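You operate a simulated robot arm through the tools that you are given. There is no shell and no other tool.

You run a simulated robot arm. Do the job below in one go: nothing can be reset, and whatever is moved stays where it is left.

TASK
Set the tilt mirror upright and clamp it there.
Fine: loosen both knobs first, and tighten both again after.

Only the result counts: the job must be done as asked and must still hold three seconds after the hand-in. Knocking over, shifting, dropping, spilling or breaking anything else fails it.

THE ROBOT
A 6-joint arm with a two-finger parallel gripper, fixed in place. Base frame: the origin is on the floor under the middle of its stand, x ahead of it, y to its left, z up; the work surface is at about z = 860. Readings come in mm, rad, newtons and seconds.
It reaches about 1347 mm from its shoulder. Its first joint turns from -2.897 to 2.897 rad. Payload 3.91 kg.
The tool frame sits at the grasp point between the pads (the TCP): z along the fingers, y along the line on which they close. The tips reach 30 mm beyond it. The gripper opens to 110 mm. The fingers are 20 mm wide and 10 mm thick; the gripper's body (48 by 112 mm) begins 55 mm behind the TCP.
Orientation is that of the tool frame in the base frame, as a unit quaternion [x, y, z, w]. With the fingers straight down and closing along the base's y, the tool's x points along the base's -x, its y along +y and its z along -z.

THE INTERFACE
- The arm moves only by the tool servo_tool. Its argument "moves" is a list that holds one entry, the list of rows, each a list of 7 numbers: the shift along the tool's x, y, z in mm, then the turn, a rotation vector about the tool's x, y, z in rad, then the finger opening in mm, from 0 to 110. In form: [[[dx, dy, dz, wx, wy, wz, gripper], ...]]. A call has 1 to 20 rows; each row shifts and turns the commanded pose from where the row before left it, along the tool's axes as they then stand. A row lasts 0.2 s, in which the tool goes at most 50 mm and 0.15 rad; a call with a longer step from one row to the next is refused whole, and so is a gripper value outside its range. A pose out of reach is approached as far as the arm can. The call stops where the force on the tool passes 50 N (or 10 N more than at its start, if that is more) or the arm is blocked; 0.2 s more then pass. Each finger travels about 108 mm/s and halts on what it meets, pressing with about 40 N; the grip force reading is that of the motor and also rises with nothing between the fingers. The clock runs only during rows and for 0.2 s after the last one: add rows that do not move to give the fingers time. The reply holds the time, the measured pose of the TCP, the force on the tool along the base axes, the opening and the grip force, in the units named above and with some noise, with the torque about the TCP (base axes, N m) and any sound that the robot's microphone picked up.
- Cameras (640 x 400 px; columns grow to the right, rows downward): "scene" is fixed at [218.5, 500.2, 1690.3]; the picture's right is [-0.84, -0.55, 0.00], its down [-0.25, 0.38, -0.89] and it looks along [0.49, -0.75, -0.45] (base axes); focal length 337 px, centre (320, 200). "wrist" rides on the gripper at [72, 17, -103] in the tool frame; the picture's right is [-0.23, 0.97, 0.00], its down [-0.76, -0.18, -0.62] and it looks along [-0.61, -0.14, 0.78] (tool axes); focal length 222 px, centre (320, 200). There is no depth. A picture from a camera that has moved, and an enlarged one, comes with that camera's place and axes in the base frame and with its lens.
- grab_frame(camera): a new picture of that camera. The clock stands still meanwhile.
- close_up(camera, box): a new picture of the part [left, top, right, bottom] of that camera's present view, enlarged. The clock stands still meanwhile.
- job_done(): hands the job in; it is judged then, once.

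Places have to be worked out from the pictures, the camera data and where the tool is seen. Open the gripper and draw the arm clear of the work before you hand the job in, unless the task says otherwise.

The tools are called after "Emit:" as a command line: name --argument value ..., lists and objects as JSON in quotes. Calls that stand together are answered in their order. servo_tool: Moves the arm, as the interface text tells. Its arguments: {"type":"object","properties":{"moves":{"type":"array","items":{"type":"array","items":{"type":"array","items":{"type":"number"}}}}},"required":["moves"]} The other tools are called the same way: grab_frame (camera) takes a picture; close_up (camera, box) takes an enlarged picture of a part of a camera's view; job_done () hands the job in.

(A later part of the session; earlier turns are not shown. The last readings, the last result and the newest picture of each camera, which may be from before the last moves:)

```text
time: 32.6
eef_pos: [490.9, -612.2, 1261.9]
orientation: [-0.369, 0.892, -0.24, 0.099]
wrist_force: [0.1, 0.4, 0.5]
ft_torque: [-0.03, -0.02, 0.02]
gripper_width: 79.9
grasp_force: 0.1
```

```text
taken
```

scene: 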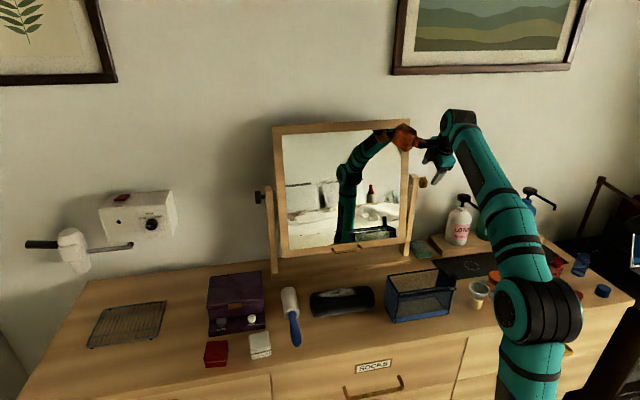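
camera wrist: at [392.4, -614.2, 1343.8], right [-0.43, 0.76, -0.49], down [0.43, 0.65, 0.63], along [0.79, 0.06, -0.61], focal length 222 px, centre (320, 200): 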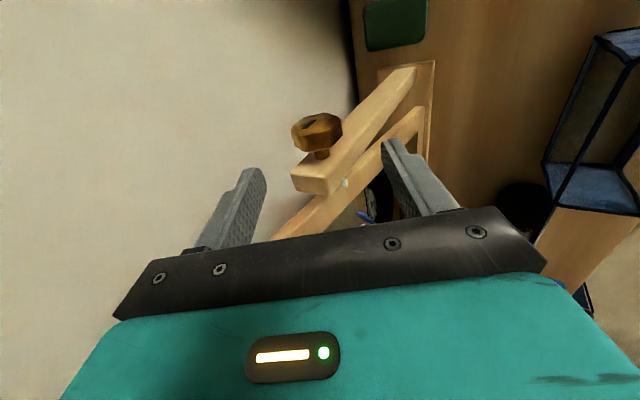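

Emit:
close_up --camera "wrist" --box '[240, 80, 440, 220]'

Emit:
close_up --camera "scene" --box '[380, 100, 480, 200]'

```text
2.86 times, centred on (340, 150) of wrist
camera zoom: at [392.4, -614.2, 1343.8], right [-0.43, 0.76, -0.49], down [0.43, 0.65, 0.63], along [0.79, 0.06, -0.61], focal length 635 px, centre (263, 343)
```

zoom: 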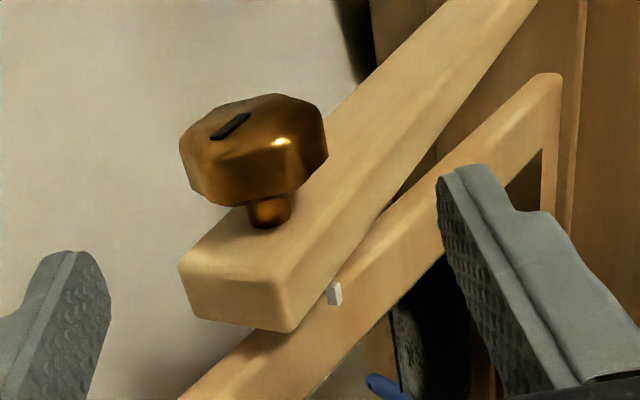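

```text
4.00 times, centred on (430, 150) of scene
camera zoom: at [218.5, 500.2, 1690.3], right [-0.84, -0.55, 0.0], down [-0.25, 0.38, -0.89], along [0.49, -0.75, -0.45], focal length 1349 px, centre (-120, 400)
```

zoom: 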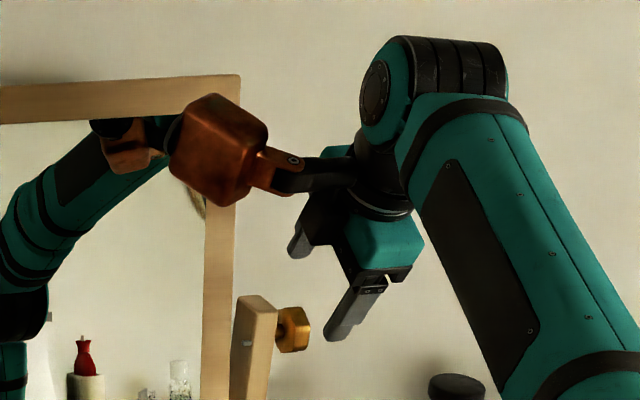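

The knob refines to about (522,-643,1190). To keep the orange block well clear of the tilted mirror I'll use a -45° pitch instead, at a 75 mm standoff.

Emit:
servo_tool --moves '[[[0, 0, 0, 0.131, 0, 0, 75], [0, 0, 0, 0.131, 0, 0, 75], [0, 19.7, 7.1, 0, 0, 0, 75]]]'

Emit:
close_up --camera "wrist" --box '[240, 80, 440, 220]'

```text
time: 33.4
eef_pos: [485.2, -606.1, 1240.4]
orientation: [-0.352, 0.854, -0.355, 0.147]
wrist_force: [-0.3, -0.9, -0.5]
ft_torque: [0.02, -0.01, 0.0]
gripper_width: 74.9
grasp_force: 0.1
```

```text
2.86 times, centred on (340, 150) of wrist
camera zoom: at [374.2, -595.8, 1302.0], right [-0.32, 0.65, -0.69], down [0.32, 0.76, 0.57], along [0.89, -0.03, -0.45], focal length 635 px, centre (263, 343)
```

zoom: 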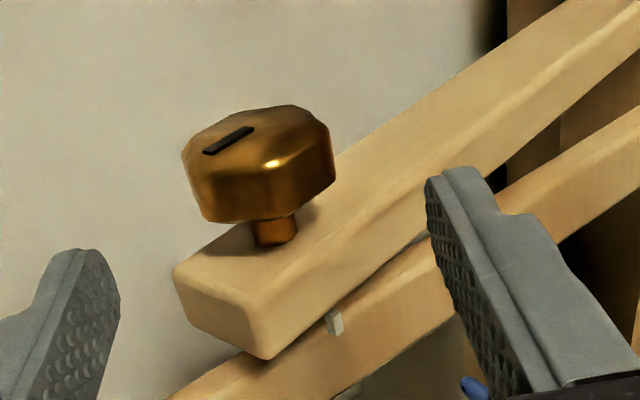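

The knob lies exactly where a point 75 mm ahead should project. Advancing so the pads straddle it.

Emit:
servo_tool --moves '[[[0, 0, 37, 0, 0, 0, 75], [0, 0, 37, 0, 0, 0, 75], [0, 0, 0, 0, 0, 0, 75]]]'

Emit:
close_up --camera "wrist" --box '[220, 110, 440, 250]'

Emit:
close_up --camera "scene" --box '[380, 100, 480, 200]'

```text
time: 34.2
eef_pos: [521.0, -643.3, 1188.4]
orientation: [-0.352, 0.854, -0.354, 0.146]
wrist_force: [0.4, -0.3, 0.0]
ft_torque: [0.0, -0.01, 0.03]
gripper_width: 74.7
grasp_force: 0.1
```

```text
2.86 times, centred on (330, 180) of wrist
camera zoom: at [409.9, -634.0, 1250.2], right [-0.33, 0.65, -0.69], down [0.32, 0.76, 0.57], along [0.89, -0.03, -0.45], focal length 635 px, centre (291, 257)
```

zoom: 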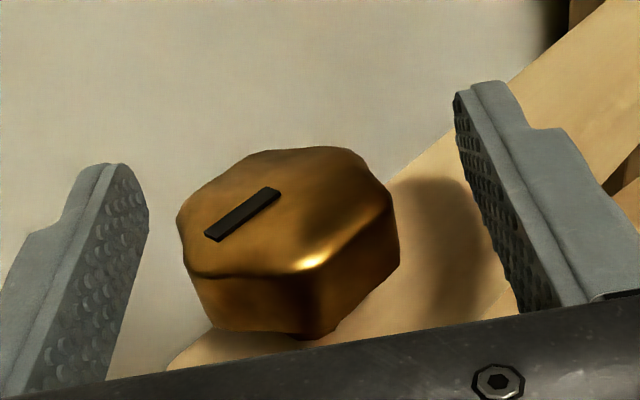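

```text
4.00 times, centred on (430, 150) of scene
camera zoom: at [218.5, 500.2, 1690.3], right [-0.84, -0.55, 0.0], down [-0.25, 0.38, -0.89], along [0.49, -0.75, -0.45], focal length 1349 px, centre (-120, 400)
```

zoom: 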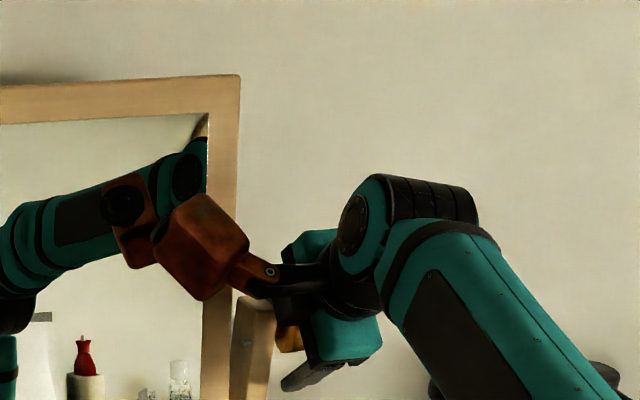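

The knob's outer face sits about 6 mm inward of where I want it, so I'll shift 6 mm toward the post and then close on the knob.

Emit:
servo_tool --moves '[[[-6, -1, 0, 0, 0, 0, 75], [0, 0, 0, 0, 0, 0, 50], [0, 0, 0, 0, 0, 0, 34], [0, 0, 0, 0, 0, 0, 34], [0, 0, 0, 0, 0, 0, 34]]]'

Emit:
close_up --camera "wrist" --box '[220, 110, 440, 250]'

```text
time: 35.4
eef_pos: [525.8, -639.8, 1189.7]
orientation: [-0.353, 0.854, -0.353, 0.147]
wrist_force: [-1.7, 1.1, -2.4]
ft_torque: [-0.2, 0.11, -0.09]
gripper_width: 41.3
grasp_force: 45.0
```

```text
2.86 times, centred on (330, 180) of wrist
camera zoom: at [414.7, -629.8, 1251.5], right [-0.33, 0.65, -0.69], down [0.32, 0.76, 0.57], along [0.89, -0.03, -0.45], focal length 635 px, centre (291, 257)
```

zoom: 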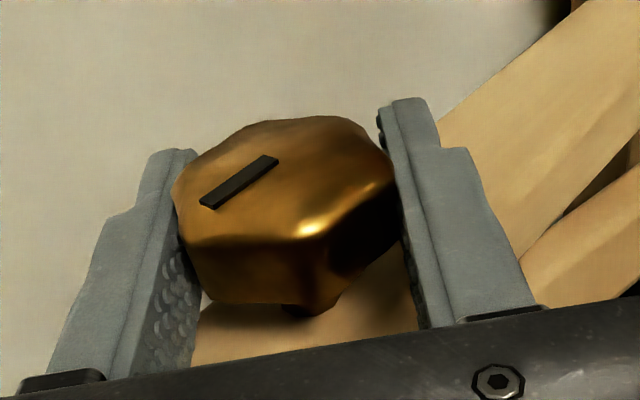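

Closed at 41.3 mm regardless of facet angle, so it grips like a cylinder. Now I'll turn a little in its loosening direction (pitching up, +x) and check torque and index slot.

Emit:
servo_tool --moves '[[[0, 0, 0, 0.1, 0, 0, 34], [0, 0, 0, 0.1, 0, 0, 34], [0, 0, 0, 0, 0, 0, 34]]]'

Emit:
close_up --camera "wrist" --box '[220, 110, 440, 250]'

```text
time: 36.2
eef_pos: [526.1, -640.8, 1189.4]
orientation: [-0.336, 0.814, -0.438, 0.182]
wrist_force: [-3.5, -7.3, 3.9]
ft_torque: [0.07, -0.07, 0.02]
gripper_width: 41.2
grasp_force: 45.0
```

```text
2.86 times, centred on (330, 180) of wrist
camera zoom: at [407.3, -622.3, 1233.3], right [-0.22, 0.54, -0.81], down [0.24, 0.84, 0.49], along [0.95, -0.09, -0.31], focal length 635 px, centre (291, 257)
```

zoom: 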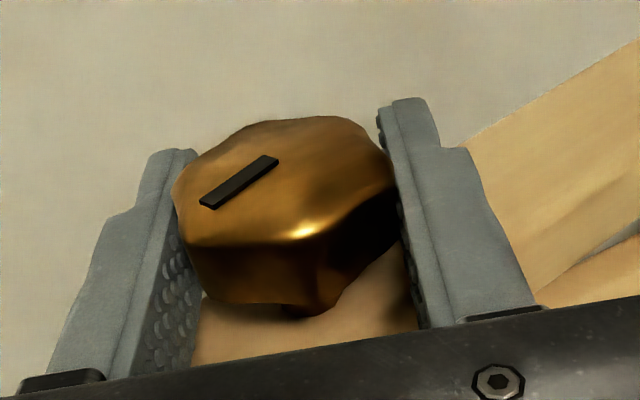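

The knob turned freely with the gripper. I'll continue the stroke to about +12° pitch.

Emit:
servo_tool --moves '[[[0, 0, 0, 0.1, 0, 0, 34], [0, 0, 0, 0.1, 0, 0, 34], [0, 0, 0, 0.1, 0, 0, 34], [0, 0, 0, 0.1, 0, 0, 34], [0, 0, 0, 0.1, 0, 0, 34], [0, 0, 0, 0.1, 0, 0, 34], [0, 0, 0, 0.1, 0, 0, 34], [0, 0, 0, 0.1, 0, 0, 34], [0, 0, 0, 0, 0, 0, 34]]]'

Emit:
close_up --camera "wrist" --box '[220, 110, 440, 250]'

Emit:
grab_frame --camera "scene"

```text
time: 38.2
eef_pos: [527.7, -637.8, 1190.6]
orientation: [-0.288, 0.697, -0.607, 0.251]
wrist_force: [4.5, 3.0, 14.9]
ft_torque: [-0.07, 0.08, 0.0]
gripper_width: 41.6
grasp_force: 7.7
out of reach, approached as far as the arm can: row 5, 6, 7, 8
```

```text
2.86 times, centred on (330, 180) of wrist
camera zoom: at [402.1, -614.3, 1188.3], right [0.07, 0.26, -0.96], down [0.12, 0.96, 0.26], along [0.99, -0.13, 0.03], focal length 635 px, centre (291, 257)
```

zoom: 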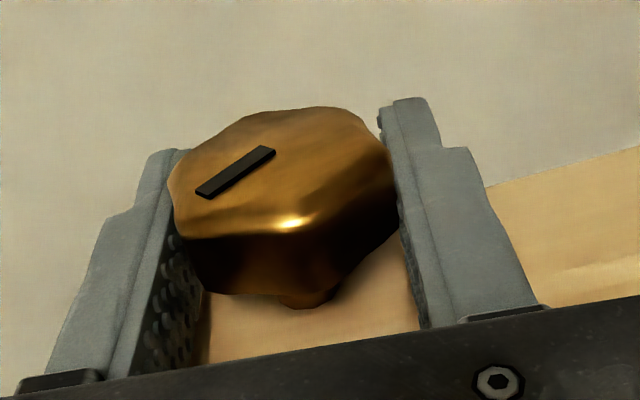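

```text
taken
```

scene: 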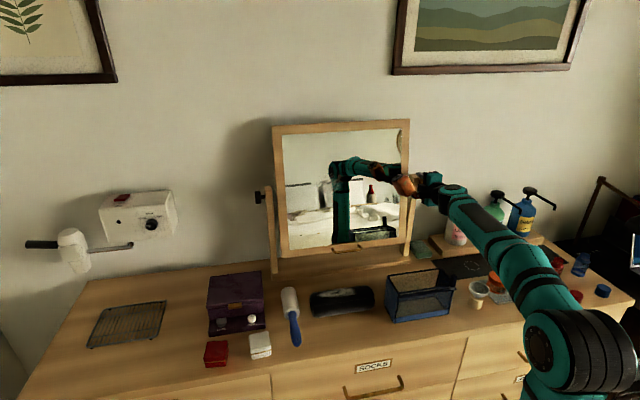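

The wrist hits its limit near -8° pitch here; the knob has turned about 37° so far. I'll open, swing back to about -50°, re-centre and re-grip for another stroke.

Emit:
servo_tool --moves '[[[0, 0, 0, 0, 0, 0, 68], [0, 0, 0, 0, 0, 0, 68], [3, 1, 0.7, 0, 0, 0, 68], [0, 0, 0, -0.1047, 0, 0, 68], [0, 0, 0, -0.1047, 0, 0, 68], [0, 0, 0, -0.1047, 0, 0, 68], [0, 0, 0, -0.1047, 0, 0, 68], [0, 0, 0, -0.1047, 0, 0, 68], [0, 0, 0, -0.1047, 0, 0, 68], [0, 0, 0, -0.1047, 0, 0, 68], [0, 0, 0, 0, 0, 0, 68]]]'

Emit:
close_up --camera "wrist" --box '[220, 110, 440, 250]'

Emit:
close_up --camera "scene" --box '[380, 100, 480, 200]'

```text
time: 40.6
eef_pos: [525.1, -641.4, 1186.5]
orientation: [-0.359, 0.869, -0.315, 0.131]
wrist_force: [0.3, 0.6, 0.5]
ft_torque: [0.02, -0.01, 0.01]
gripper_width: 68.3
grasp_force: 0.1
```

```text
2.86 times, centred on (330, 180) of wrist
camera zoom: at [417.7, -635.4, 1257.0], right [-0.37, 0.69, -0.62], down [0.35, 0.72, 0.59], along [0.86, 0.0, -0.51], focal length 635 px, centre (291, 257)
```

zoom: 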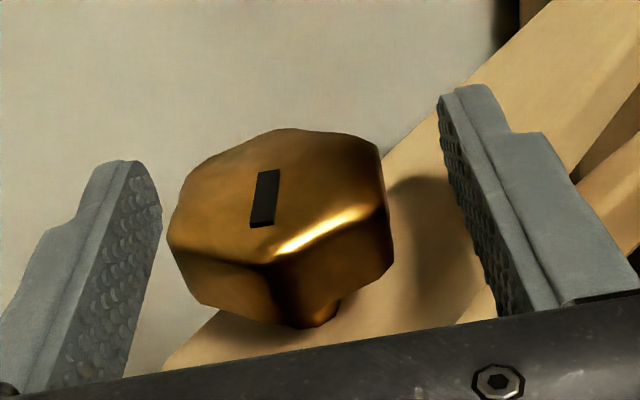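

```text
4.00 times, centred on (430, 150) of scene
camera zoom: at [218.5, 500.2, 1690.3], right [-0.84, -0.55, 0.0], down [-0.25, 0.38, -0.89], along [0.49, -0.75, -0.45], focal length 1349 px, centre (-120, 400)
```

zoom: 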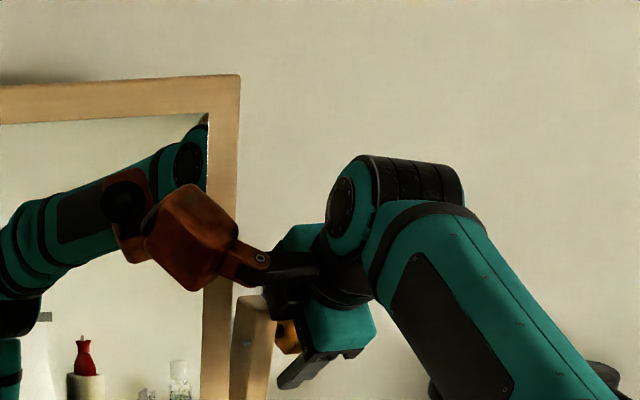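

The index slot has swung by about 40°, confirming real rotation. I'll re-centre by 3 mm, close, and do the next stroke from -50° to about -12°.

Emit:
servo_tool --moves '[[[0, -2, -2.2, 0, 0, 0, 68], [0, 0, 0, 0, 0, 0, 50], [0, 0, 0, 0, 0, 0, 34], [0, 0, 0, 0, 0, 0, 34], [0, 0, 0, 0, 0, 0, 34], [0, 0, 0, 0.1, 0, 0, 34], [0, 0, 0, 0.1, 0, 0, 34], [0, 0, 0, 0, 0, 0, 34]]]'

```text
time: 42.4
eef_pos: [524.2, -640.4, 1190.2]
orientation: [-0.344, 0.833, -0.401, 0.167]
wrist_force: [-17.6, 22.2, -29.3]
ft_torque: [-0.02, -0.01, -0.07]
gripper_width: 41.7
grasp_force: 44.6
```

There's a 40 N side load along the finger-closing direction from imperfect centring; I'll relieve it by shifting 1 mm in +y.

Emit:
servo_tool --moves '[[[0, 1.2, 0.1, 0, 0, 0, 34], [0, 0, 0, 0, 0, 0, 34]]]'

```text
time: 43.0
eef_pos: [524.7, -641.2, 1190.2]
orientation: [-0.344, 0.833, -0.399, 0.166]
wrist_force: [-8.1, 11.7, -20.6]
ft_torque: [-0.02, -0.02, 0.12]
gripper_width: 41.6
grasp_force: 44.9
```

Emit:
servo_tool --moves '[[[0, 1.5, 0, 0, 0, 0, 34], [0, 0, 0, 0.1, 0, 0, 34], [0, 0, 0, 0.1, 0, 0, 34], [0, 0, 0, 0, 0, 0, 34]]]'

```text
time: 44.0
eef_pos: [525.1, -640.5, 1190.8]
orientation: [-0.325, 0.788, -0.483, 0.2]
wrist_force: [18.3, -19.3, 24.9]
ft_torque: [0.28, -0.28, 0.23]
gripper_width: 41.4
grasp_force: 45.4
```

The load swung to about -34 N along tool y, so the effective stiffness is near 40 N/mm. I'll step back 0.8 mm in y and check.

Emit:
servo_tool --moves '[[[0, -0.8, 0.3, 0, 0, 0, 34], [0, 0, 0, 0, 0, 0, 34]]]'

Emit:
close_up --camera "wrist" --box '[220, 110, 440, 250]'

```text
time: 44.6
eef_pos: [524.3, -640.7, 1189.9]
orientation: [-0.326, 0.788, -0.482, 0.2]
wrist_force: [11.0, -9.7, 25.4]
ft_torque: [-0.1, 0.16, -0.16]
gripper_width: 41.4
grasp_force: 45.5
```

```text
2.86 times, centred on (330, 180) of wrist
camera zoom: at [402.7, -620.4, 1222.6], right [-0.15, 0.47, -0.87], down [0.2, 0.87, 0.44], along [0.97, -0.11, -0.23], focal length 635 px, centre (291, 257)
```

zoom: 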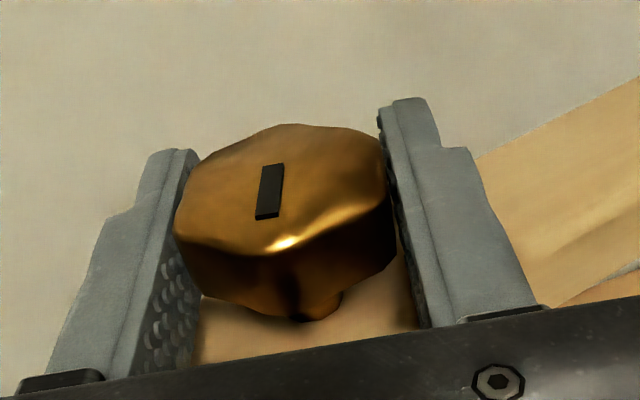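

Emit:
servo_tool --moves '[[[0, -0.8, 0, 0, 0, 0, 34], [0, 0, 0, 0, 0, 0, 34]]]'

```text
time: 45.2
eef_pos: [524.1, -640.8, 1190.3]
orientation: [-0.326, 0.789, -0.481, 0.199]
wrist_force: [0.7, 3.3, 13.1]
ft_torque: [-0.11, 0.05, -0.09]
gripper_width: 41.4
grasp_force: 44.8
```

Load is down to 13 N. I'll continue the stroke by another 0.28 rad toward the wrist limit.

Emit:
servo_tool --moves '[[[0, -0.2, 0, 0.1, 0, 0, 34], [0, 0, 0, 0.1, 0, 0, 34], [0, 0, 0, 0.08, 0, 0, 34], [0, 0, 0, 0, 0, 0, 34]]]'

Emit:
close_up --camera "wrist" --box '[220, 110, 440, 250]'

```text
time: 46.2
eef_pos: [524.6, -641.8, 1189.9]
orientation: [-0.294, 0.714, -0.587, 0.244]
wrist_force: [-5.4, 9.7, -1.5]
ft_torque: [0.38, -0.33, 0.24]
gripper_width: 41.4
grasp_force: 44.6
```

```text
2.86 times, centred on (330, 180) of wrist
camera zoom: at [399.0, -617.2, 1194.0], right [0.03, 0.29, -0.96], down [0.13, 0.95, 0.3], along [0.99, -0.13, -0.01], focal length 635 px, centre (291, 257)
```

zoom: 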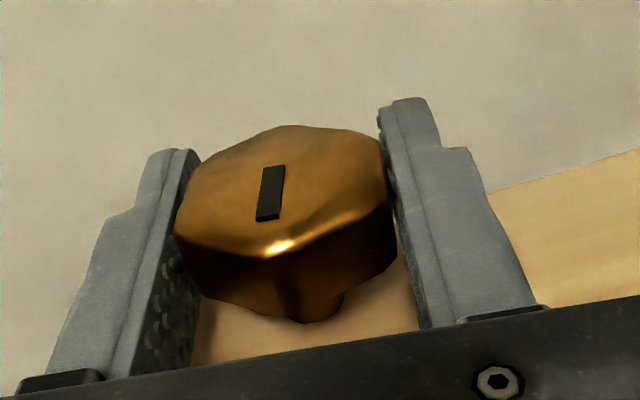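

The knob has now turned about 76° in total. One more regrip to reach the end of its travel: open, swing back 40°, close.

Emit:
servo_tool --moves '[[[0, 0, 0, 0, 0, 0, 68], [0, 0, 0, 0, 0, 0, 68], [0, 0, 0, -0.1, 0, 0, 68], [0, 0, 0, -0.1, 0, 0, 68], [0, 0, 0, -0.1, 0, 0, 68], [0, 0, 0, -0.1, 0, 0, 68], [0, 0, 0, -0.1, 0, 0, 68], [0, 0, 0, -0.1, 0, 0, 68], [0, 0, 0, 0, 0, 0, 50], [0, 0, 0, 0, 0, 0, 34], [0, 0, 0, 0, 0, 0, 34], [0, 0, 0, 0, 0, 0, 34]]]'

Emit:
close_up --camera "wrist" --box '[220, 110, 440, 250]'

```text
time: 48.8
eef_pos: [523.5, -641.0, 1189.8]
orientation: [-0.353, 0.855, -0.35, 0.145]
wrist_force: [-3.0, 2.6, -1.5]
ft_torque: [-0.15, 0.14, -0.28]
gripper_width: 41.4
grasp_force: 44.5
```

```text
2.86 times, centred on (330, 180) of wrist
camera zoom: at [413.1, -631.4, 1252.6], right [-0.33, 0.65, -0.68], down [0.32, 0.76, 0.57], along [0.89, -0.03, -0.46], focal length 635 px, centre (291, 257)
```

zoom: 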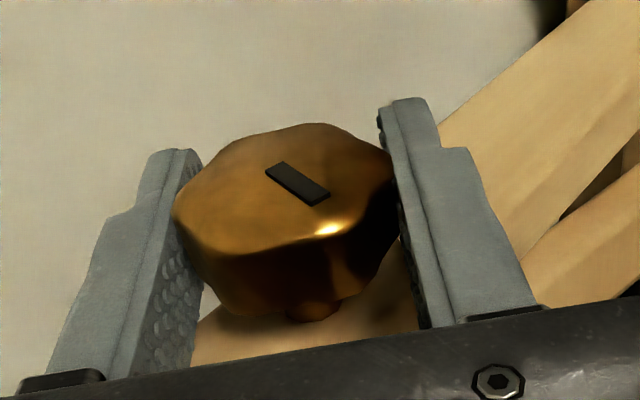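

Re-gripped cleanly with negligible force. Turning on by 0.35 rad to find the end stop.

Emit:
servo_tool --moves '[[[0, 0, 0, 0.1, 0, 0, 34], [0, 0, 0, 0.1, 0, 0, 34], [0, 0, 0, 0.1, 0, 0, 34], [0, 0, 0, 0.05, 0, 0, 34], [0, 0, 0, 0, 0, 0, 34]]]'

Emit:
close_up --camera "wrist" --box '[220, 110, 440, 250]'

```text
time: 50.0
eef_pos: [524.8, -641.0, 1190.3]
orientation: [-0.323, 0.781, -0.494, 0.205]
wrist_force: [-9.2, -0.2, 1.1]
ft_torque: [0.13, -0.14, -0.06]
gripper_width: 41.4
grasp_force: 45.3
```

```text
2.86 times, centred on (330, 180) of wrist
camera zoom: at [401.7, -619.9, 1219.8], right [-0.13, 0.46, -0.88], down [0.2, 0.88, 0.43], along [0.97, -0.12, -0.21], focal length 635 px, centre (291, 257)
```

zoom: 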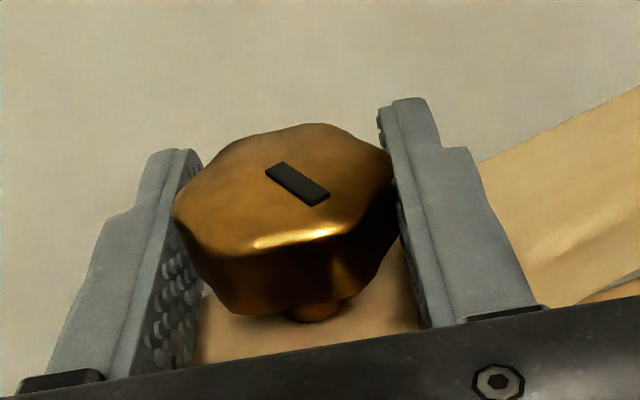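

No slip and no torque yet (total about 96°). I'll continue another 0.25 rad.

Emit:
servo_tool --moves '[[[0, 0, 0, 0.1, 0, 0, 34], [0, 0, 0, 0.1, 0, 0, 34], [0, 0, 0, 0.05, 0, 0, 34], [0, 0, 0, 0, 0, 0, 34]]]'

Emit:
close_up --camera "wrist" --box '[220, 110, 440, 250]'

```text
time: 51.0
eef_pos: [525.2, -642.4, 1191.0]
orientation: [-0.295, 0.714, -0.587, 0.243]
wrist_force: [0.9, -8.8, 7.4]
ft_torque: [0.57, 0.43, -0.17]
gripper_width: 41.4
grasp_force: 45.1
```

```text
2.86 times, centred on (330, 180) of wrist
camera zoom: at [399.2, -617.3, 1193.9], right [0.03, 0.29, -0.96], down [0.13, 0.95, 0.3], along [0.99, -0.13, -0.01], focal length 635 px, centre (291, 257)
```

zoom: 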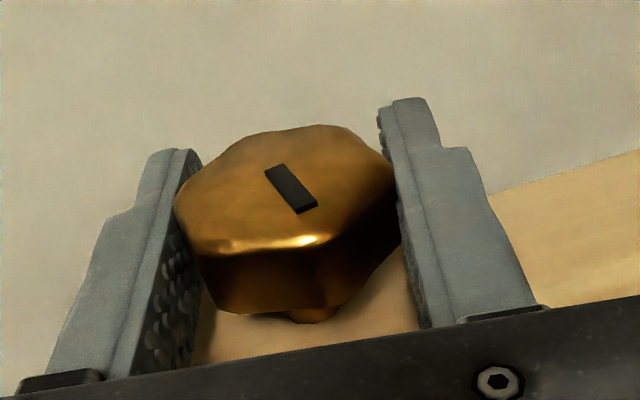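

A 0.7 N·m reaction and a small slip show the right knob is at its loose end stop. I'll open, and retreat about 120 mm along the fingers.

Emit:
servo_tool --moves '[[[0, 0, 0, 0, 0, 0, 70], [0, 0, 0, 0, 0, 0, 80], [0, 0, 0, 0, 0, 0, 80], [0, 0, -40, 0, 0, 0, 80], [0, 0, -40, 0, 0, 0, 80], [0, 0, -40, 0, 0, 0, 80]]]'

Emit:
grab_frame --camera "wrist"

Emit:
grab_frame --camera "scene"

```text
time: 52.4
eef_pos: [442.4, -559.4, 1209.5]
orientation: [-0.295, 0.715, -0.586, 0.243]
wrist_force: [0.7, -0.2, -0.7]
ft_torque: [-0.07, -0.02, -0.03]
gripper_width: 80.3
grasp_force: 0.0
```

```text
taken
camera wrist: at [317.2, -534.8, 1213.9], right [0.03, 0.3, -0.95], down [0.13, 0.95, 0.3], along [0.99, -0.13, -0.01], focal length 222 px, centre (320, 200)
```

wrist: 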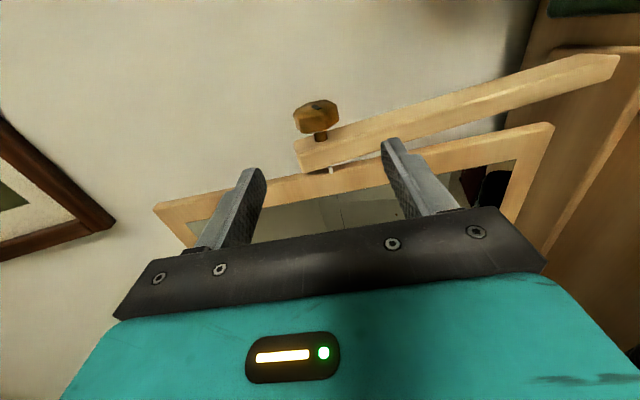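

```text
taken
```

scene: 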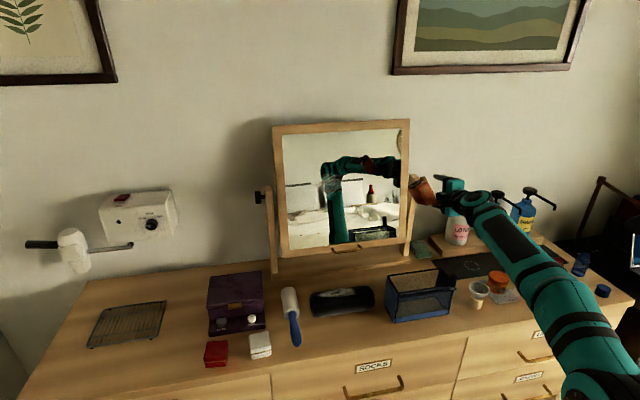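

The mirror stayed put with both knobs loose. I'll zoom on the frame edge, post and the little white tab, which may be an upright index.

Emit:
close_up --camera "wrist" --box '[280, 90, 400, 190]'

Emit:
close_up --camera "wrist" --box '[130, 50, 640, 240]'

Emit:
close_up --camera "scene" --box '[395, 165, 435, 215]'

Emit:
close_up --camera "scene" --box '[250, 170, 300, 220]'

```text
4.00 times, centred on (340, 140) of wrist
camera zoom: at [317.2, -534.8, 1213.9], right [0.03, 0.3, -0.95], down [0.13, 0.95, 0.3], along [0.99, -0.13, -0.01], focal length 888 px, centre (240, 440)
```

zoom: 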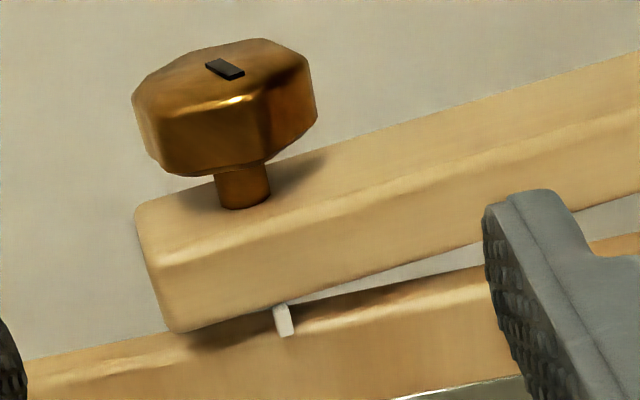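

```text
1.25 times, centred on (385, 145) of wrist
camera zoom: at [317.2, -534.8, 1213.9], right [0.03, 0.3, -0.95], down [0.13, 0.95, 0.3], along [0.99, -0.13, -0.01], focal length 279 px, centre (238, 269)
```

zoom: 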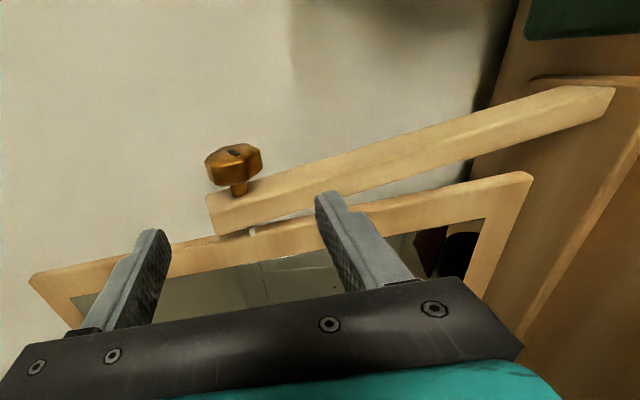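

```text
8.00 times, centred on (415, 190) of scene
camera zoom: at [218.5, 500.2, 1690.3], right [-0.84, -0.55, 0.0], down [-0.25, 0.38, -0.89], along [0.49, -0.75, -0.45], focal length 2698 px, centre (-440, 280)
```

zoom: 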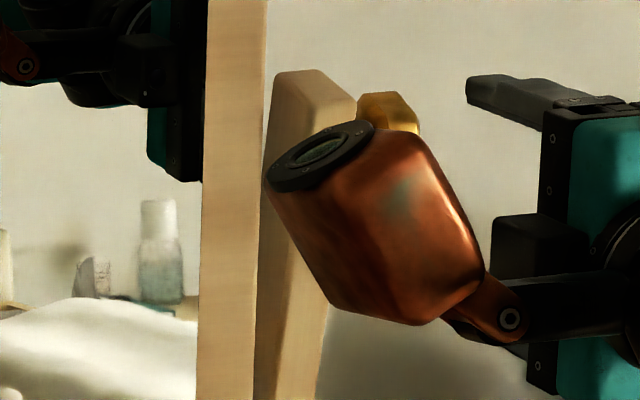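

```text
8.00 times, centred on (275, 195) of scene
camera zoom: at [218.5, 500.2, 1690.3], right [-0.84, -0.55, 0.0], down [-0.25, 0.38, -0.89], along [0.49, -0.75, -0.45], focal length 2698 px, centre (680, 240)
```

zoom: 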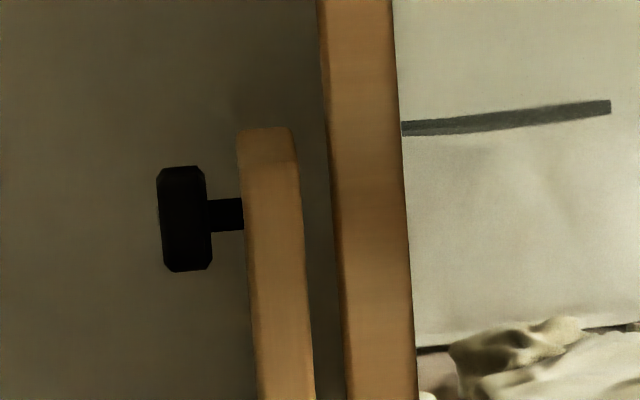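

Rough triangulation gives the frame tilted about 10.6° (top back), spanning z ≈ 970–1410. I'll find the frame's front-face plane by touching the left stile at axis height (no turning moment there), so I now close the fingers and travel left in front of the mirror.

Emit:
servo_tool --moves '[[[-42.3, 1.34, 1.62, 0, 0, 0, 60], [-42.3, 1.34, 1.62, 0, 0, 0, 40], [-42.3, 1.34, 1.62, 0, 0, 0, 20], [-42.3, 1.34, 1.62, 0, 0, 0, 0], [-42.3, 1.34, 1.62, 0, 0, 0, 0], [-42.3, 1.34, 1.62, 0, 0, 0, 0], [-42.3, 1.34, 1.62, 0, 0, 0, 0], [-42.3, 1.34, 1.62, 0, 0, 0, 0], [-42.3, 1.34, 1.62, 0, 0, 0, 0], [-42.3, 1.34, 1.62, 0, 0, 0, 0], [-42.3, 1.34, 1.62, 0, 0, 0, 0], [-42.3, 1.34, 1.62, 0, 0, 0, 0], [0, 0, 0, 0.0989, 0, 0, 0], [0, 0, 0, 0.0989, 0, 0, 0]]]'

Emit:
grab_frame --camera "wrist"

Emit:
grab_frame --camera "scene"

```text
time: 55.4
eef_pos: [812.5, -210.4, 1196.1]
orientation: [0.269, -0.652, 0.655, -0.271]
wrist_force: [0.3, -0.3, 0.7]
ft_torque: [0.01, 0.0, 0.02]
gripper_width: 0.0
grasp_force: 37.4
```

```text
taken
camera wrist: at [688.5, -188.1, 1178.6], right [0.17, 0.16, -0.97], down [0.1, 0.98, 0.18], along [0.98, -0.12, 0.15], focal length 222 px, centre (320, 200)
```

wrist: 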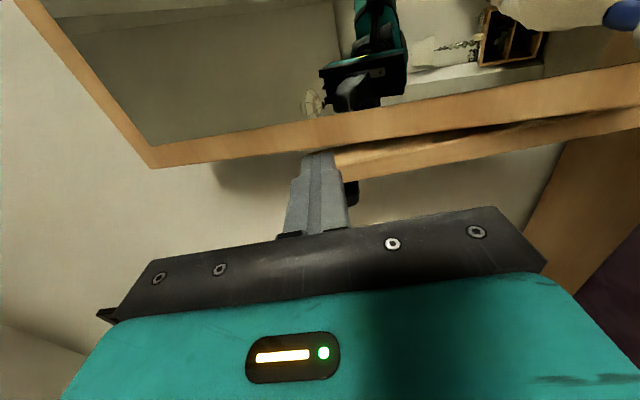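

```text
taken
```

scene: 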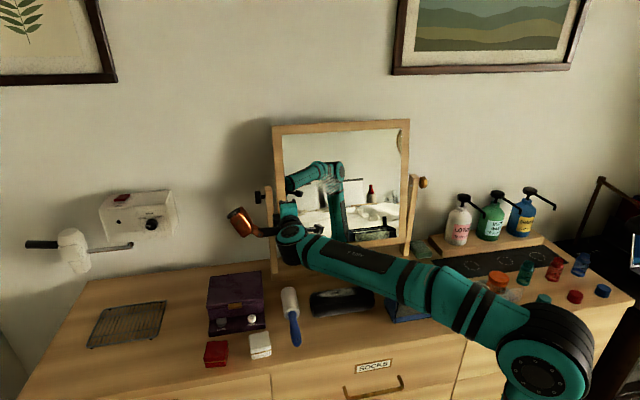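

I'm at s≈426 in front of the left stile with closed fingers. I'll shift 4 mm outward, lower to the axis height and move forward 50 mm, stopping short of the expected contact.

Emit:
servo_tool --moves '[[[-4, 5, 25, 0, 0, 0, 0], [0, 0, 25, 0, 0, 0, 0], [0, 0, 0, 0, 0, 0, 0]]]'

Emit:
close_up --camera "wrist" --box '[240, 90, 440, 220]'

Emit:
close_up --camera "scene" --box '[240, 160, 320, 240]'

```text
time: 56.2
eef_pos: [850.3, -244.9, 1191.2]
orientation: [0.269, -0.653, 0.654, -0.271]
wrist_force: [0.1, -1.2, -0.3]
ft_torque: [0.02, -0.01, 0.02]
gripper_width: 0.0
grasp_force: 37.6
```

```text
3.08 times, centred on (340, 155) of wrist
camera zoom: at [726.8, -221.7, 1173.4], right [0.16, 0.16, -0.97], down [0.1, 0.98, 0.18], along [0.98, -0.13, 0.15], focal length 684 px, centre (258, 338)
```

zoom: 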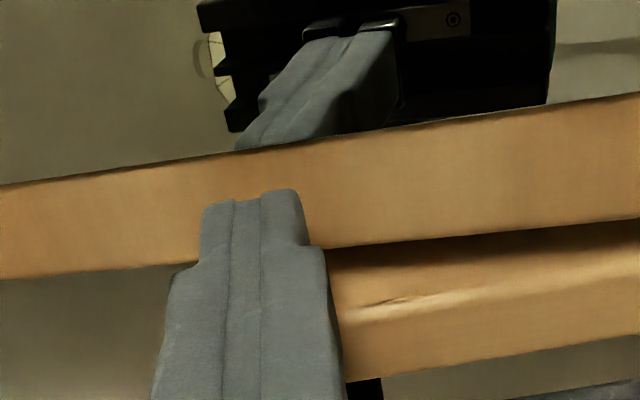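

```text
5.00 times, centred on (280, 200) of scene
camera zoom: at [218.5, 500.2, 1690.3], right [-0.84, -0.55, 0.0], down [-0.25, 0.38, -0.89], along [0.49, -0.75, -0.45], focal length 1686 px, centre (520, 200)
```

zoom: 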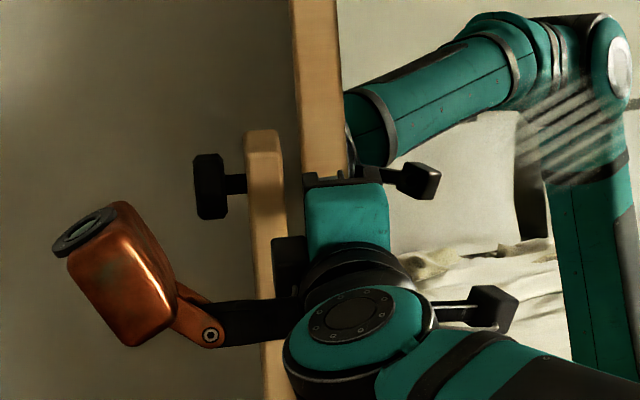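

The fingertip looks close to the stile (tip at n≈804). I'll creep forward in 2 mm steps, reading the force.

Emit:
servo_tool --moves '[[[0, 0, 1, 0, 0, 0, 0], [0, 0, 1, 0, 0, 0, 0], [0, 0, 0, 0, 0, 0, 0]]]'

Emit:
servo_tool --moves '[[[0, 0, 1, 0, 0, 0, 0], [0, 0, 1, 0, 0, 0, 0], [0, 0, 0, 0, 0, 0, 0]]]'

Emit:
servo_tool --moves '[[[0, 0, 1, 0, 0, 0, 0], [0, 0, 1, 0, 0, 0, 0], [0, 0, 0, 0, 0, 0, 0]]]'

```text
time: 57.0
eef_pos: [851.7, -246.7, 1190.1]
orientation: [0.269, -0.653, 0.654, -0.271]
wrist_force: [0.4, 1.2, -0.4]
ft_torque: [0.03, -0.01, 0.0]
gripper_width: 0.1
grasp_force: 37.7
```

```text
time: 57.8
eef_pos: [853.7, -247.7, 1189.7]
orientation: [0.269, -0.652, 0.655, -0.271]
wrist_force: [0.7, -0.6, 0.3]
ft_torque: [0.0, 0.01, 0.02]
gripper_width: 0.2
grasp_force: 37.6
```

```text
time: 58.6
eef_pos: [855.3, -247.0, 1189.9]
orientation: [0.269, -0.653, 0.654, -0.272]
wrist_force: [0.5, 0.3, -0.8]
ft_torque: [0.0, -0.02, 0.01]
gripper_width: 0.1
grasp_force: 37.8
```

No contact yet at tip n≈810. Continuing with 2 mm steps.

Emit:
servo_tool --moves '[[[0, 0, 1, 0, 0, 0, 0], [0, 0, 1, 0, 0, 0, 0], [0, 0, 0, 0, 0, 0, 0]]]'

Emit:
servo_tool --moves '[[[0, 0, 1, 0, 0, 0, 0], [0, 0, 0.5, 0, 0, 0, 0], [0, 0, 0, 0, 0, 0, 0]]]'

Emit:
servo_tool --moves '[[[0, 0, 1, 0, 0, 0, 0], [0, 0, 0.5, 0, 0, 0, 0], [0, 0, 0, 0, 0, 0, 0]]]'

```text
time: 59.4
eef_pos: [856.0, -248.7, 1189.7]
orientation: [0.269, -0.653, 0.654, -0.271]
wrist_force: [-0.4, -0.8, 0.3]
ft_torque: [-0.01, 0.03, 0.01]
gripper_width: 0.1
grasp_force: 37.8
```

```text
time: 60.2
eef_pos: [858.5, -249.0, 1190.4]
orientation: [0.269, -0.652, 0.655, -0.271]
wrist_force: [0.4, 0.2, 0.2]
ft_torque: [0.0, -0.02, -0.03]
gripper_width: 0.1
grasp_force: 37.7
```

```text
time: 61.0
eef_pos: [857.4, -250.8, 1190.2]
orientation: [0.269, -0.653, 0.655, -0.27]
wrist_force: [-12.7, 5.8, -5.1]
ft_torque: [0.18, 0.2, -0.14]
gripper_width: 0.4
grasp_force: 37.7
```

Contact at about 13 N: the front face at axis height is near n≈815. Pushing the low rail safely needs the wrist higher, so I'll back off and repeat this touch with the tool pitched -30°, giving a direct reference for the push at the same pitch.

Emit:
servo_tool --moves '[[[0, -6, -25, 0, 0, 0, 0], [0, 0, 0, -0.1309, 0, 0, 0], [0, 0, 0, -0.1309, 0, 0, 0], [0, 0, 0, -0.1309, 0, 0, 0], [0, 0, 0, -0.1309, 0, 0, 0], [0, -8.5, 14.7, 0, 0, 0, 0], [0, 0, 0, 0, 0, 0, 0]]]'

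Emit:
close_up --camera "wrist" --box '[240, 90, 440, 220]'

```text
time: 62.6
eef_pos: [854.6, -246.3, 1197.8]
orientation: [-0.33, 0.8, -0.463, 0.192]
wrist_force: [0.3, -0.4, 0.2]
ft_torque: [0.0, -0.02, 0.02]
gripper_width: 0.0
grasp_force: 37.5
```

```text
3.08 times, centred on (340, 155) of wrist
camera zoom: at [732.4, -226.0, 1234.4], right [-0.18, 0.5, -0.84], down [0.22, 0.86, 0.47], along [0.96, -0.1, -0.26], focal length 684 px, centre (258, 338)
```

zoom: 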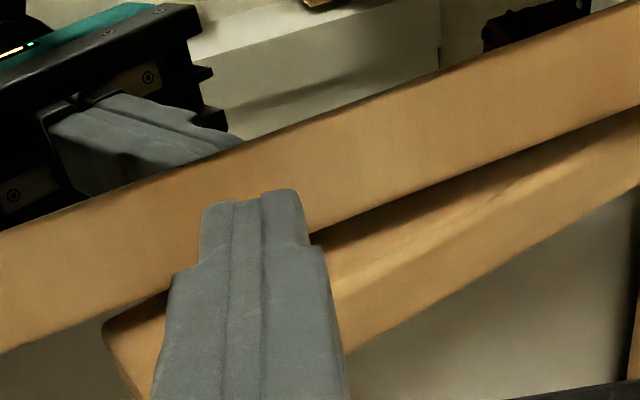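

Same touch at -30°: TCP n≈778.5 and no contact yet. Creeping forward 1.5 mm at a time.

Emit:
servo_tool --moves '[[[0, -0.75, 1.3, 0, 0, 0, 0], [0, -0.75, 1.3, 0, 0, 0, 0], [0, 0, 0, 0, 0, 0, 0]]]'

Emit:
servo_tool --moves '[[[0, -0.75, 1.3, 0, 0, 0, 0], [0, 0, 0, 0, 0, 0, 0]]]'

Emit:
servo_tool --moves '[[[0, -0.75, 1.3, 0, 0, 0, 0], [0, 0, 0, 0, 0, 0, 0]]]'

```text
time: 63.4
eef_pos: [854.7, -248.0, 1197.9]
orientation: [-0.329, 0.799, -0.464, 0.193]
wrist_force: [-0.3, 0.5, -0.4]
ft_torque: [-0.02, 0.0, 0.03]
gripper_width: 0.0
grasp_force: 38.5
```

```text
time: 64.0
eef_pos: [855.7, -248.5, 1196.5]
orientation: [-0.33, 0.8, -0.463, 0.192]
wrist_force: [0.6, 0.3, 0.8]
ft_torque: [0.01, 0.03, -0.01]
gripper_width: 0.0
grasp_force: 38.1
```

```text
time: 64.6
eef_pos: [857.0, -248.9, 1197.5]
orientation: [-0.33, 0.8, -0.463, 0.193]
wrist_force: [0.6, -0.9, 0.7]
ft_torque: [0.02, 0.0, -0.01]
gripper_width: 0.0
grasp_force: 37.3
```

n≈782 and still free. Continuing.

Emit:
servo_tool --moves '[[[0, -0.75, 1.3, 0, 0, 0, 0], [0, 0, 0, 0, 0, 0, 0]]]'

Emit:
servo_tool --moves '[[[0, -0.75, 1.3, 0, 0, 0, 0], [0, 0, 0, 0, 0, 0, 0]]]'

Emit:
servo_tool --moves '[[[0, -0.75, 1.3, 0, 0, 0, 0], [0, 0, 0, 0, 0, 0, 0]]]'

```text
time: 65.2
eef_pos: [857.6, -250.9, 1196.7]
orientation: [-0.33, 0.799, -0.464, 0.192]
wrist_force: [-0.7, -0.8, 0.2]
ft_torque: [0.01, 0.03, -0.01]
gripper_width: 0.0
grasp_force: 37.4
```

```text
time: 65.8
eef_pos: [857.8, -250.5, 1196.3]
orientation: [-0.33, 0.8, -0.464, 0.192]
wrist_force: [-7.2, 3.5, -3.4]
ft_torque: [0.08, 0.12, -0.04]
gripper_width: 0.0
grasp_force: 37.4
```

```text
time: 66.4
eef_pos: [858.8, -251.6, 1195.9]
orientation: [-0.33, 0.8, -0.463, 0.192]
wrist_force: [-29.1, 16.2, -13.3]
ft_torque: [0.39, 0.51, -0.28]
gripper_width: 0.0
grasp_force: 37.9
```

Clear contact: the reference is TCP n≈784 for the front face being vertical at -30° pitch. I'll back off 84 mm, descend to the bottom rail (z≈994, s≈330, away from the handle) and look.

Emit:
servo_tool --moves '[[[0, 21, -36.4, 0, 0, 0, 0], [0, 21, -36.4, 0, 0, 0, 0], [20, 35, 20.2, 0, 0, 0, 0], [20, 35, 20.2, 0, 0, 0, 0], [20, 35, 20.2, 0, 0, 0, 0], [20, 35, 20.2, 0, 0, 0, 0], [20, 35, 20.2, 0, 0, 0, 0], [0, 0, 0, 0, 0, 0, 0]]]'

Emit:
grab_frame --camera "wrist"

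Emit:
grab_frame --camera "scene"

```text
time: 68.2
eef_pos: [731.9, -261.8, 992.8]
orientation: [-0.33, 0.8, -0.463, 0.193]
wrist_force: [-0.8, -0.9, 0.1]
ft_torque: [-0.01, -0.01, -0.01]
gripper_width: 0.1
grasp_force: 37.7
```

```text
taken
camera wrist: at [611.0, -242.7, 1030.8], right [-0.18, 0.5, -0.84], down [0.22, 0.86, 0.47], along [0.96, -0.1, -0.26], focal length 222 px, centre (320, 200)
```

wrist: 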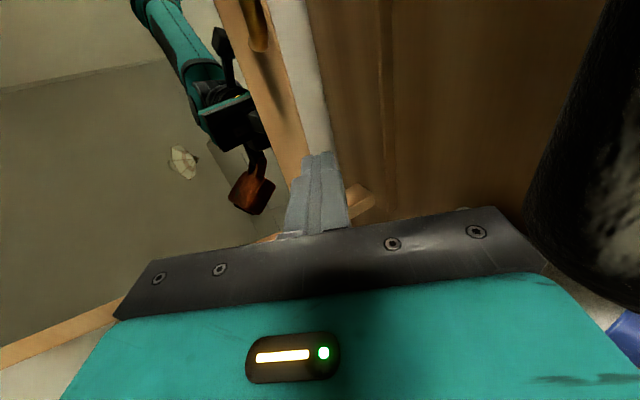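

```text
taken
```

scene: 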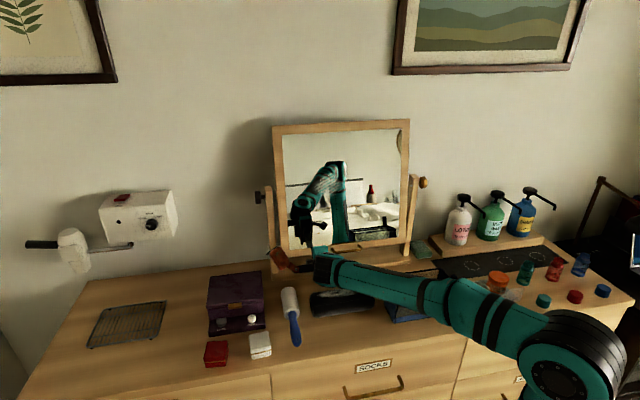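

The projected contact point should fall on the bottom rail; I'll verify with a zoom before pushing.

Emit:
close_up --camera "wrist" --box '[210, 80, 410, 220]'

Emit:
close_up --camera "scene" --box '[255, 220, 375, 320]'

```text
2.86 times, centred on (310, 150) of wrist
camera zoom: at [611.0, -242.7, 1030.8], right [-0.18, 0.5, -0.84], down [0.22, 0.86, 0.47], along [0.96, -0.1, -0.26], focal length 635 px, centre (349, 343)
```

zoom: 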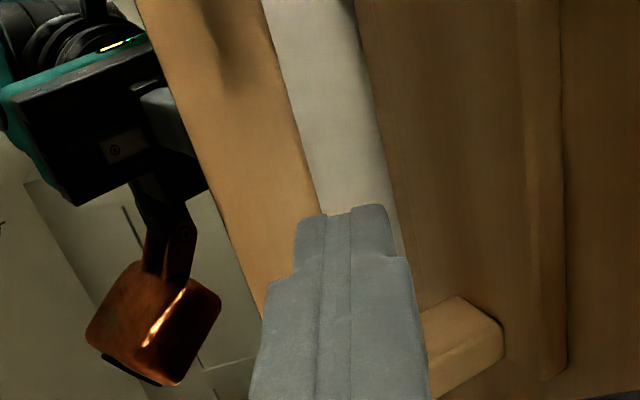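

```text
4.00 times, centred on (315, 270) of scene
camera zoom: at [218.5, 500.2, 1690.3], right [-0.84, -0.55, 0.0], down [-0.25, 0.38, -0.89], along [0.49, -0.75, -0.45], focal length 1349 px, centre (340, -80)
```

zoom: 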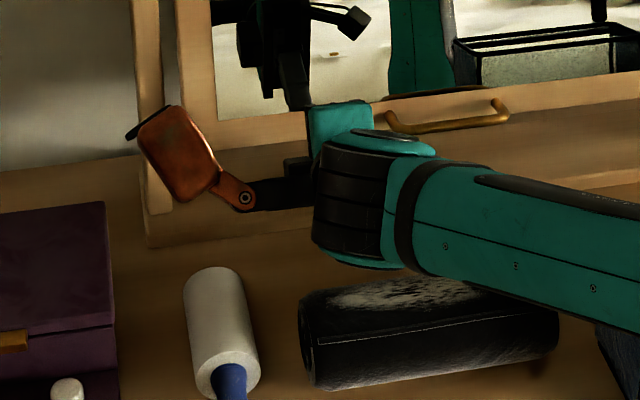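

The contact point lies on the rail, slightly high; I'll lower 7 mm, close in 35 mm quickly, then push slowly and check the force.

Emit:
servo_tool --moves '[[[0, 6.1, 3.5, 0, 0, 0, 0], [0, -8.75, 15.2, 0, 0, 0, 0], [0, -8.75, 15.2, 0, 0, 0, 0], [0, -2, 3.46, 0, 0, 0, 0], [0, -2, 3.46, 0, 0, 0, 0], [0, -2, 3.46, 0, 0, 0, 0], [0, -2, 3.46, 0, 0, 0, 0], [0, 0, 0, 0, 0, 0, 0]]]'

Emit:
close_up --camera "wrist" --box '[210, 80, 410, 220]'

```text
time: 70.0
eef_pos: [767.2, -300.4, 987.4]
orientation: [-0.33, 0.8, -0.463, 0.192]
wrist_force: [0.0, -0.6, -0.3]
ft_torque: [-0.02, 0.02, -0.04]
gripper_width: 0.0
grasp_force: 37.6
```

```text
2.86 times, centred on (310, 150) of wrist
camera zoom: at [646.3, -281.4, 1024.8], right [-0.18, 0.5, -0.85], down [0.22, 0.86, 0.46], along [0.96, -0.1, -0.26], focal length 635 px, centre (349, 343)
```

zoom: 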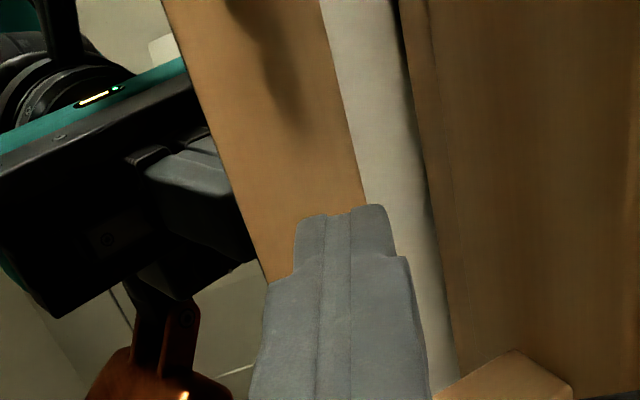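

TCP n≈755 with no force. I'll check in the scene picture whether the mirror is already being moved or not yet touched.

Emit:
close_up --camera "scene" --box '[240, 100, 460, 280]'

```text
2.22 times, centred on (350, 190) of scene
camera zoom: at [218.5, 500.2, 1690.3], right [-0.84, -0.55, 0.0], down [-0.25, 0.38, -0.89], along [0.49, -0.75, -0.45], focal length 749 px, centre (253, 222)
```

zoom: 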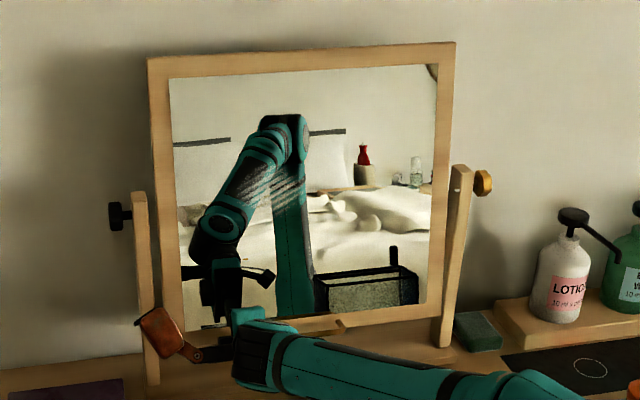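

The reflection has shifted (the red vase moved up), so the mirror is rotating with almost no force. I'll keep pushing slowly to about 4 mm short of the target.

Emit:
servo_tool --moves '[[[0, -1.5, 2.6, 0, 0, 0, 0], [0, -1.5, 2.6, 0, 0, 0, 0], [0, -1.5, 2.6, 0, 0, 0, 0], [0, -1.5, 2.6, 0, 0, 0, 0], [0, -1.5, 2.6, 0, 0, 0, 0], [0, -1.5, 2.6, 0, 0, 0, 0], [0, -1.5, 2.6, 0, 0, 0, 0], [0, -1, 1.73, 0, 0, 0, 0], [0, -1, 1.73, 0, 0, 0, 0], [0, 0, 0, 0, 0, 0, 0]]]'

Emit:
grab_frame --camera "wrist"

Emit:
close_up --camera "scene" --box '[240, 100, 460, 280]'

```text
time: 72.2
eef_pos: [784.4, -318.0, 987.8]
orientation: [-0.33, 0.8, -0.463, 0.193]
wrist_force: [0.0, 0.2, -0.5]
ft_torque: [0.03, 0.0, 0.02]
gripper_width: 0.0
grasp_force: 37.5
```

```text
taken
camera wrist: at [664.6, -298.7, 1025.3], right [-0.18, 0.5, -0.85], down [0.22, 0.86, 0.46], along [0.96, -0.1, -0.26], focal length 222 px, centre (320, 200)
```

wrist: 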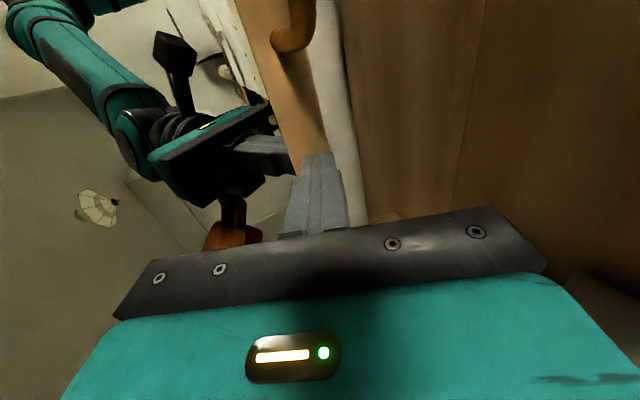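

```text
2.22 times, centred on (350, 190) of scene
camera zoom: at [218.5, 500.2, 1690.3], right [-0.84, -0.55, 0.0], down [-0.25, 0.38, -0.89], along [0.49, -0.75, -0.45], focal length 749 px, centre (253, 222)
```

zoom: 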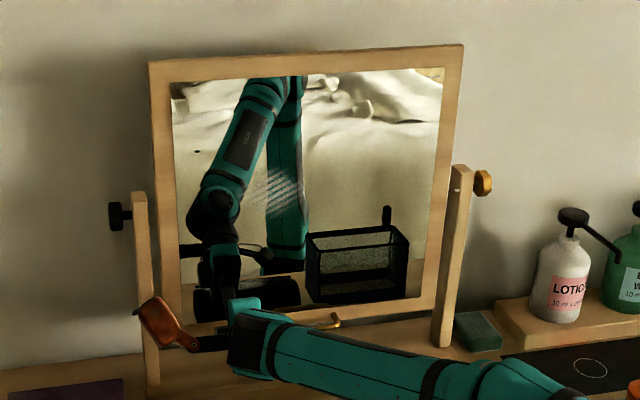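

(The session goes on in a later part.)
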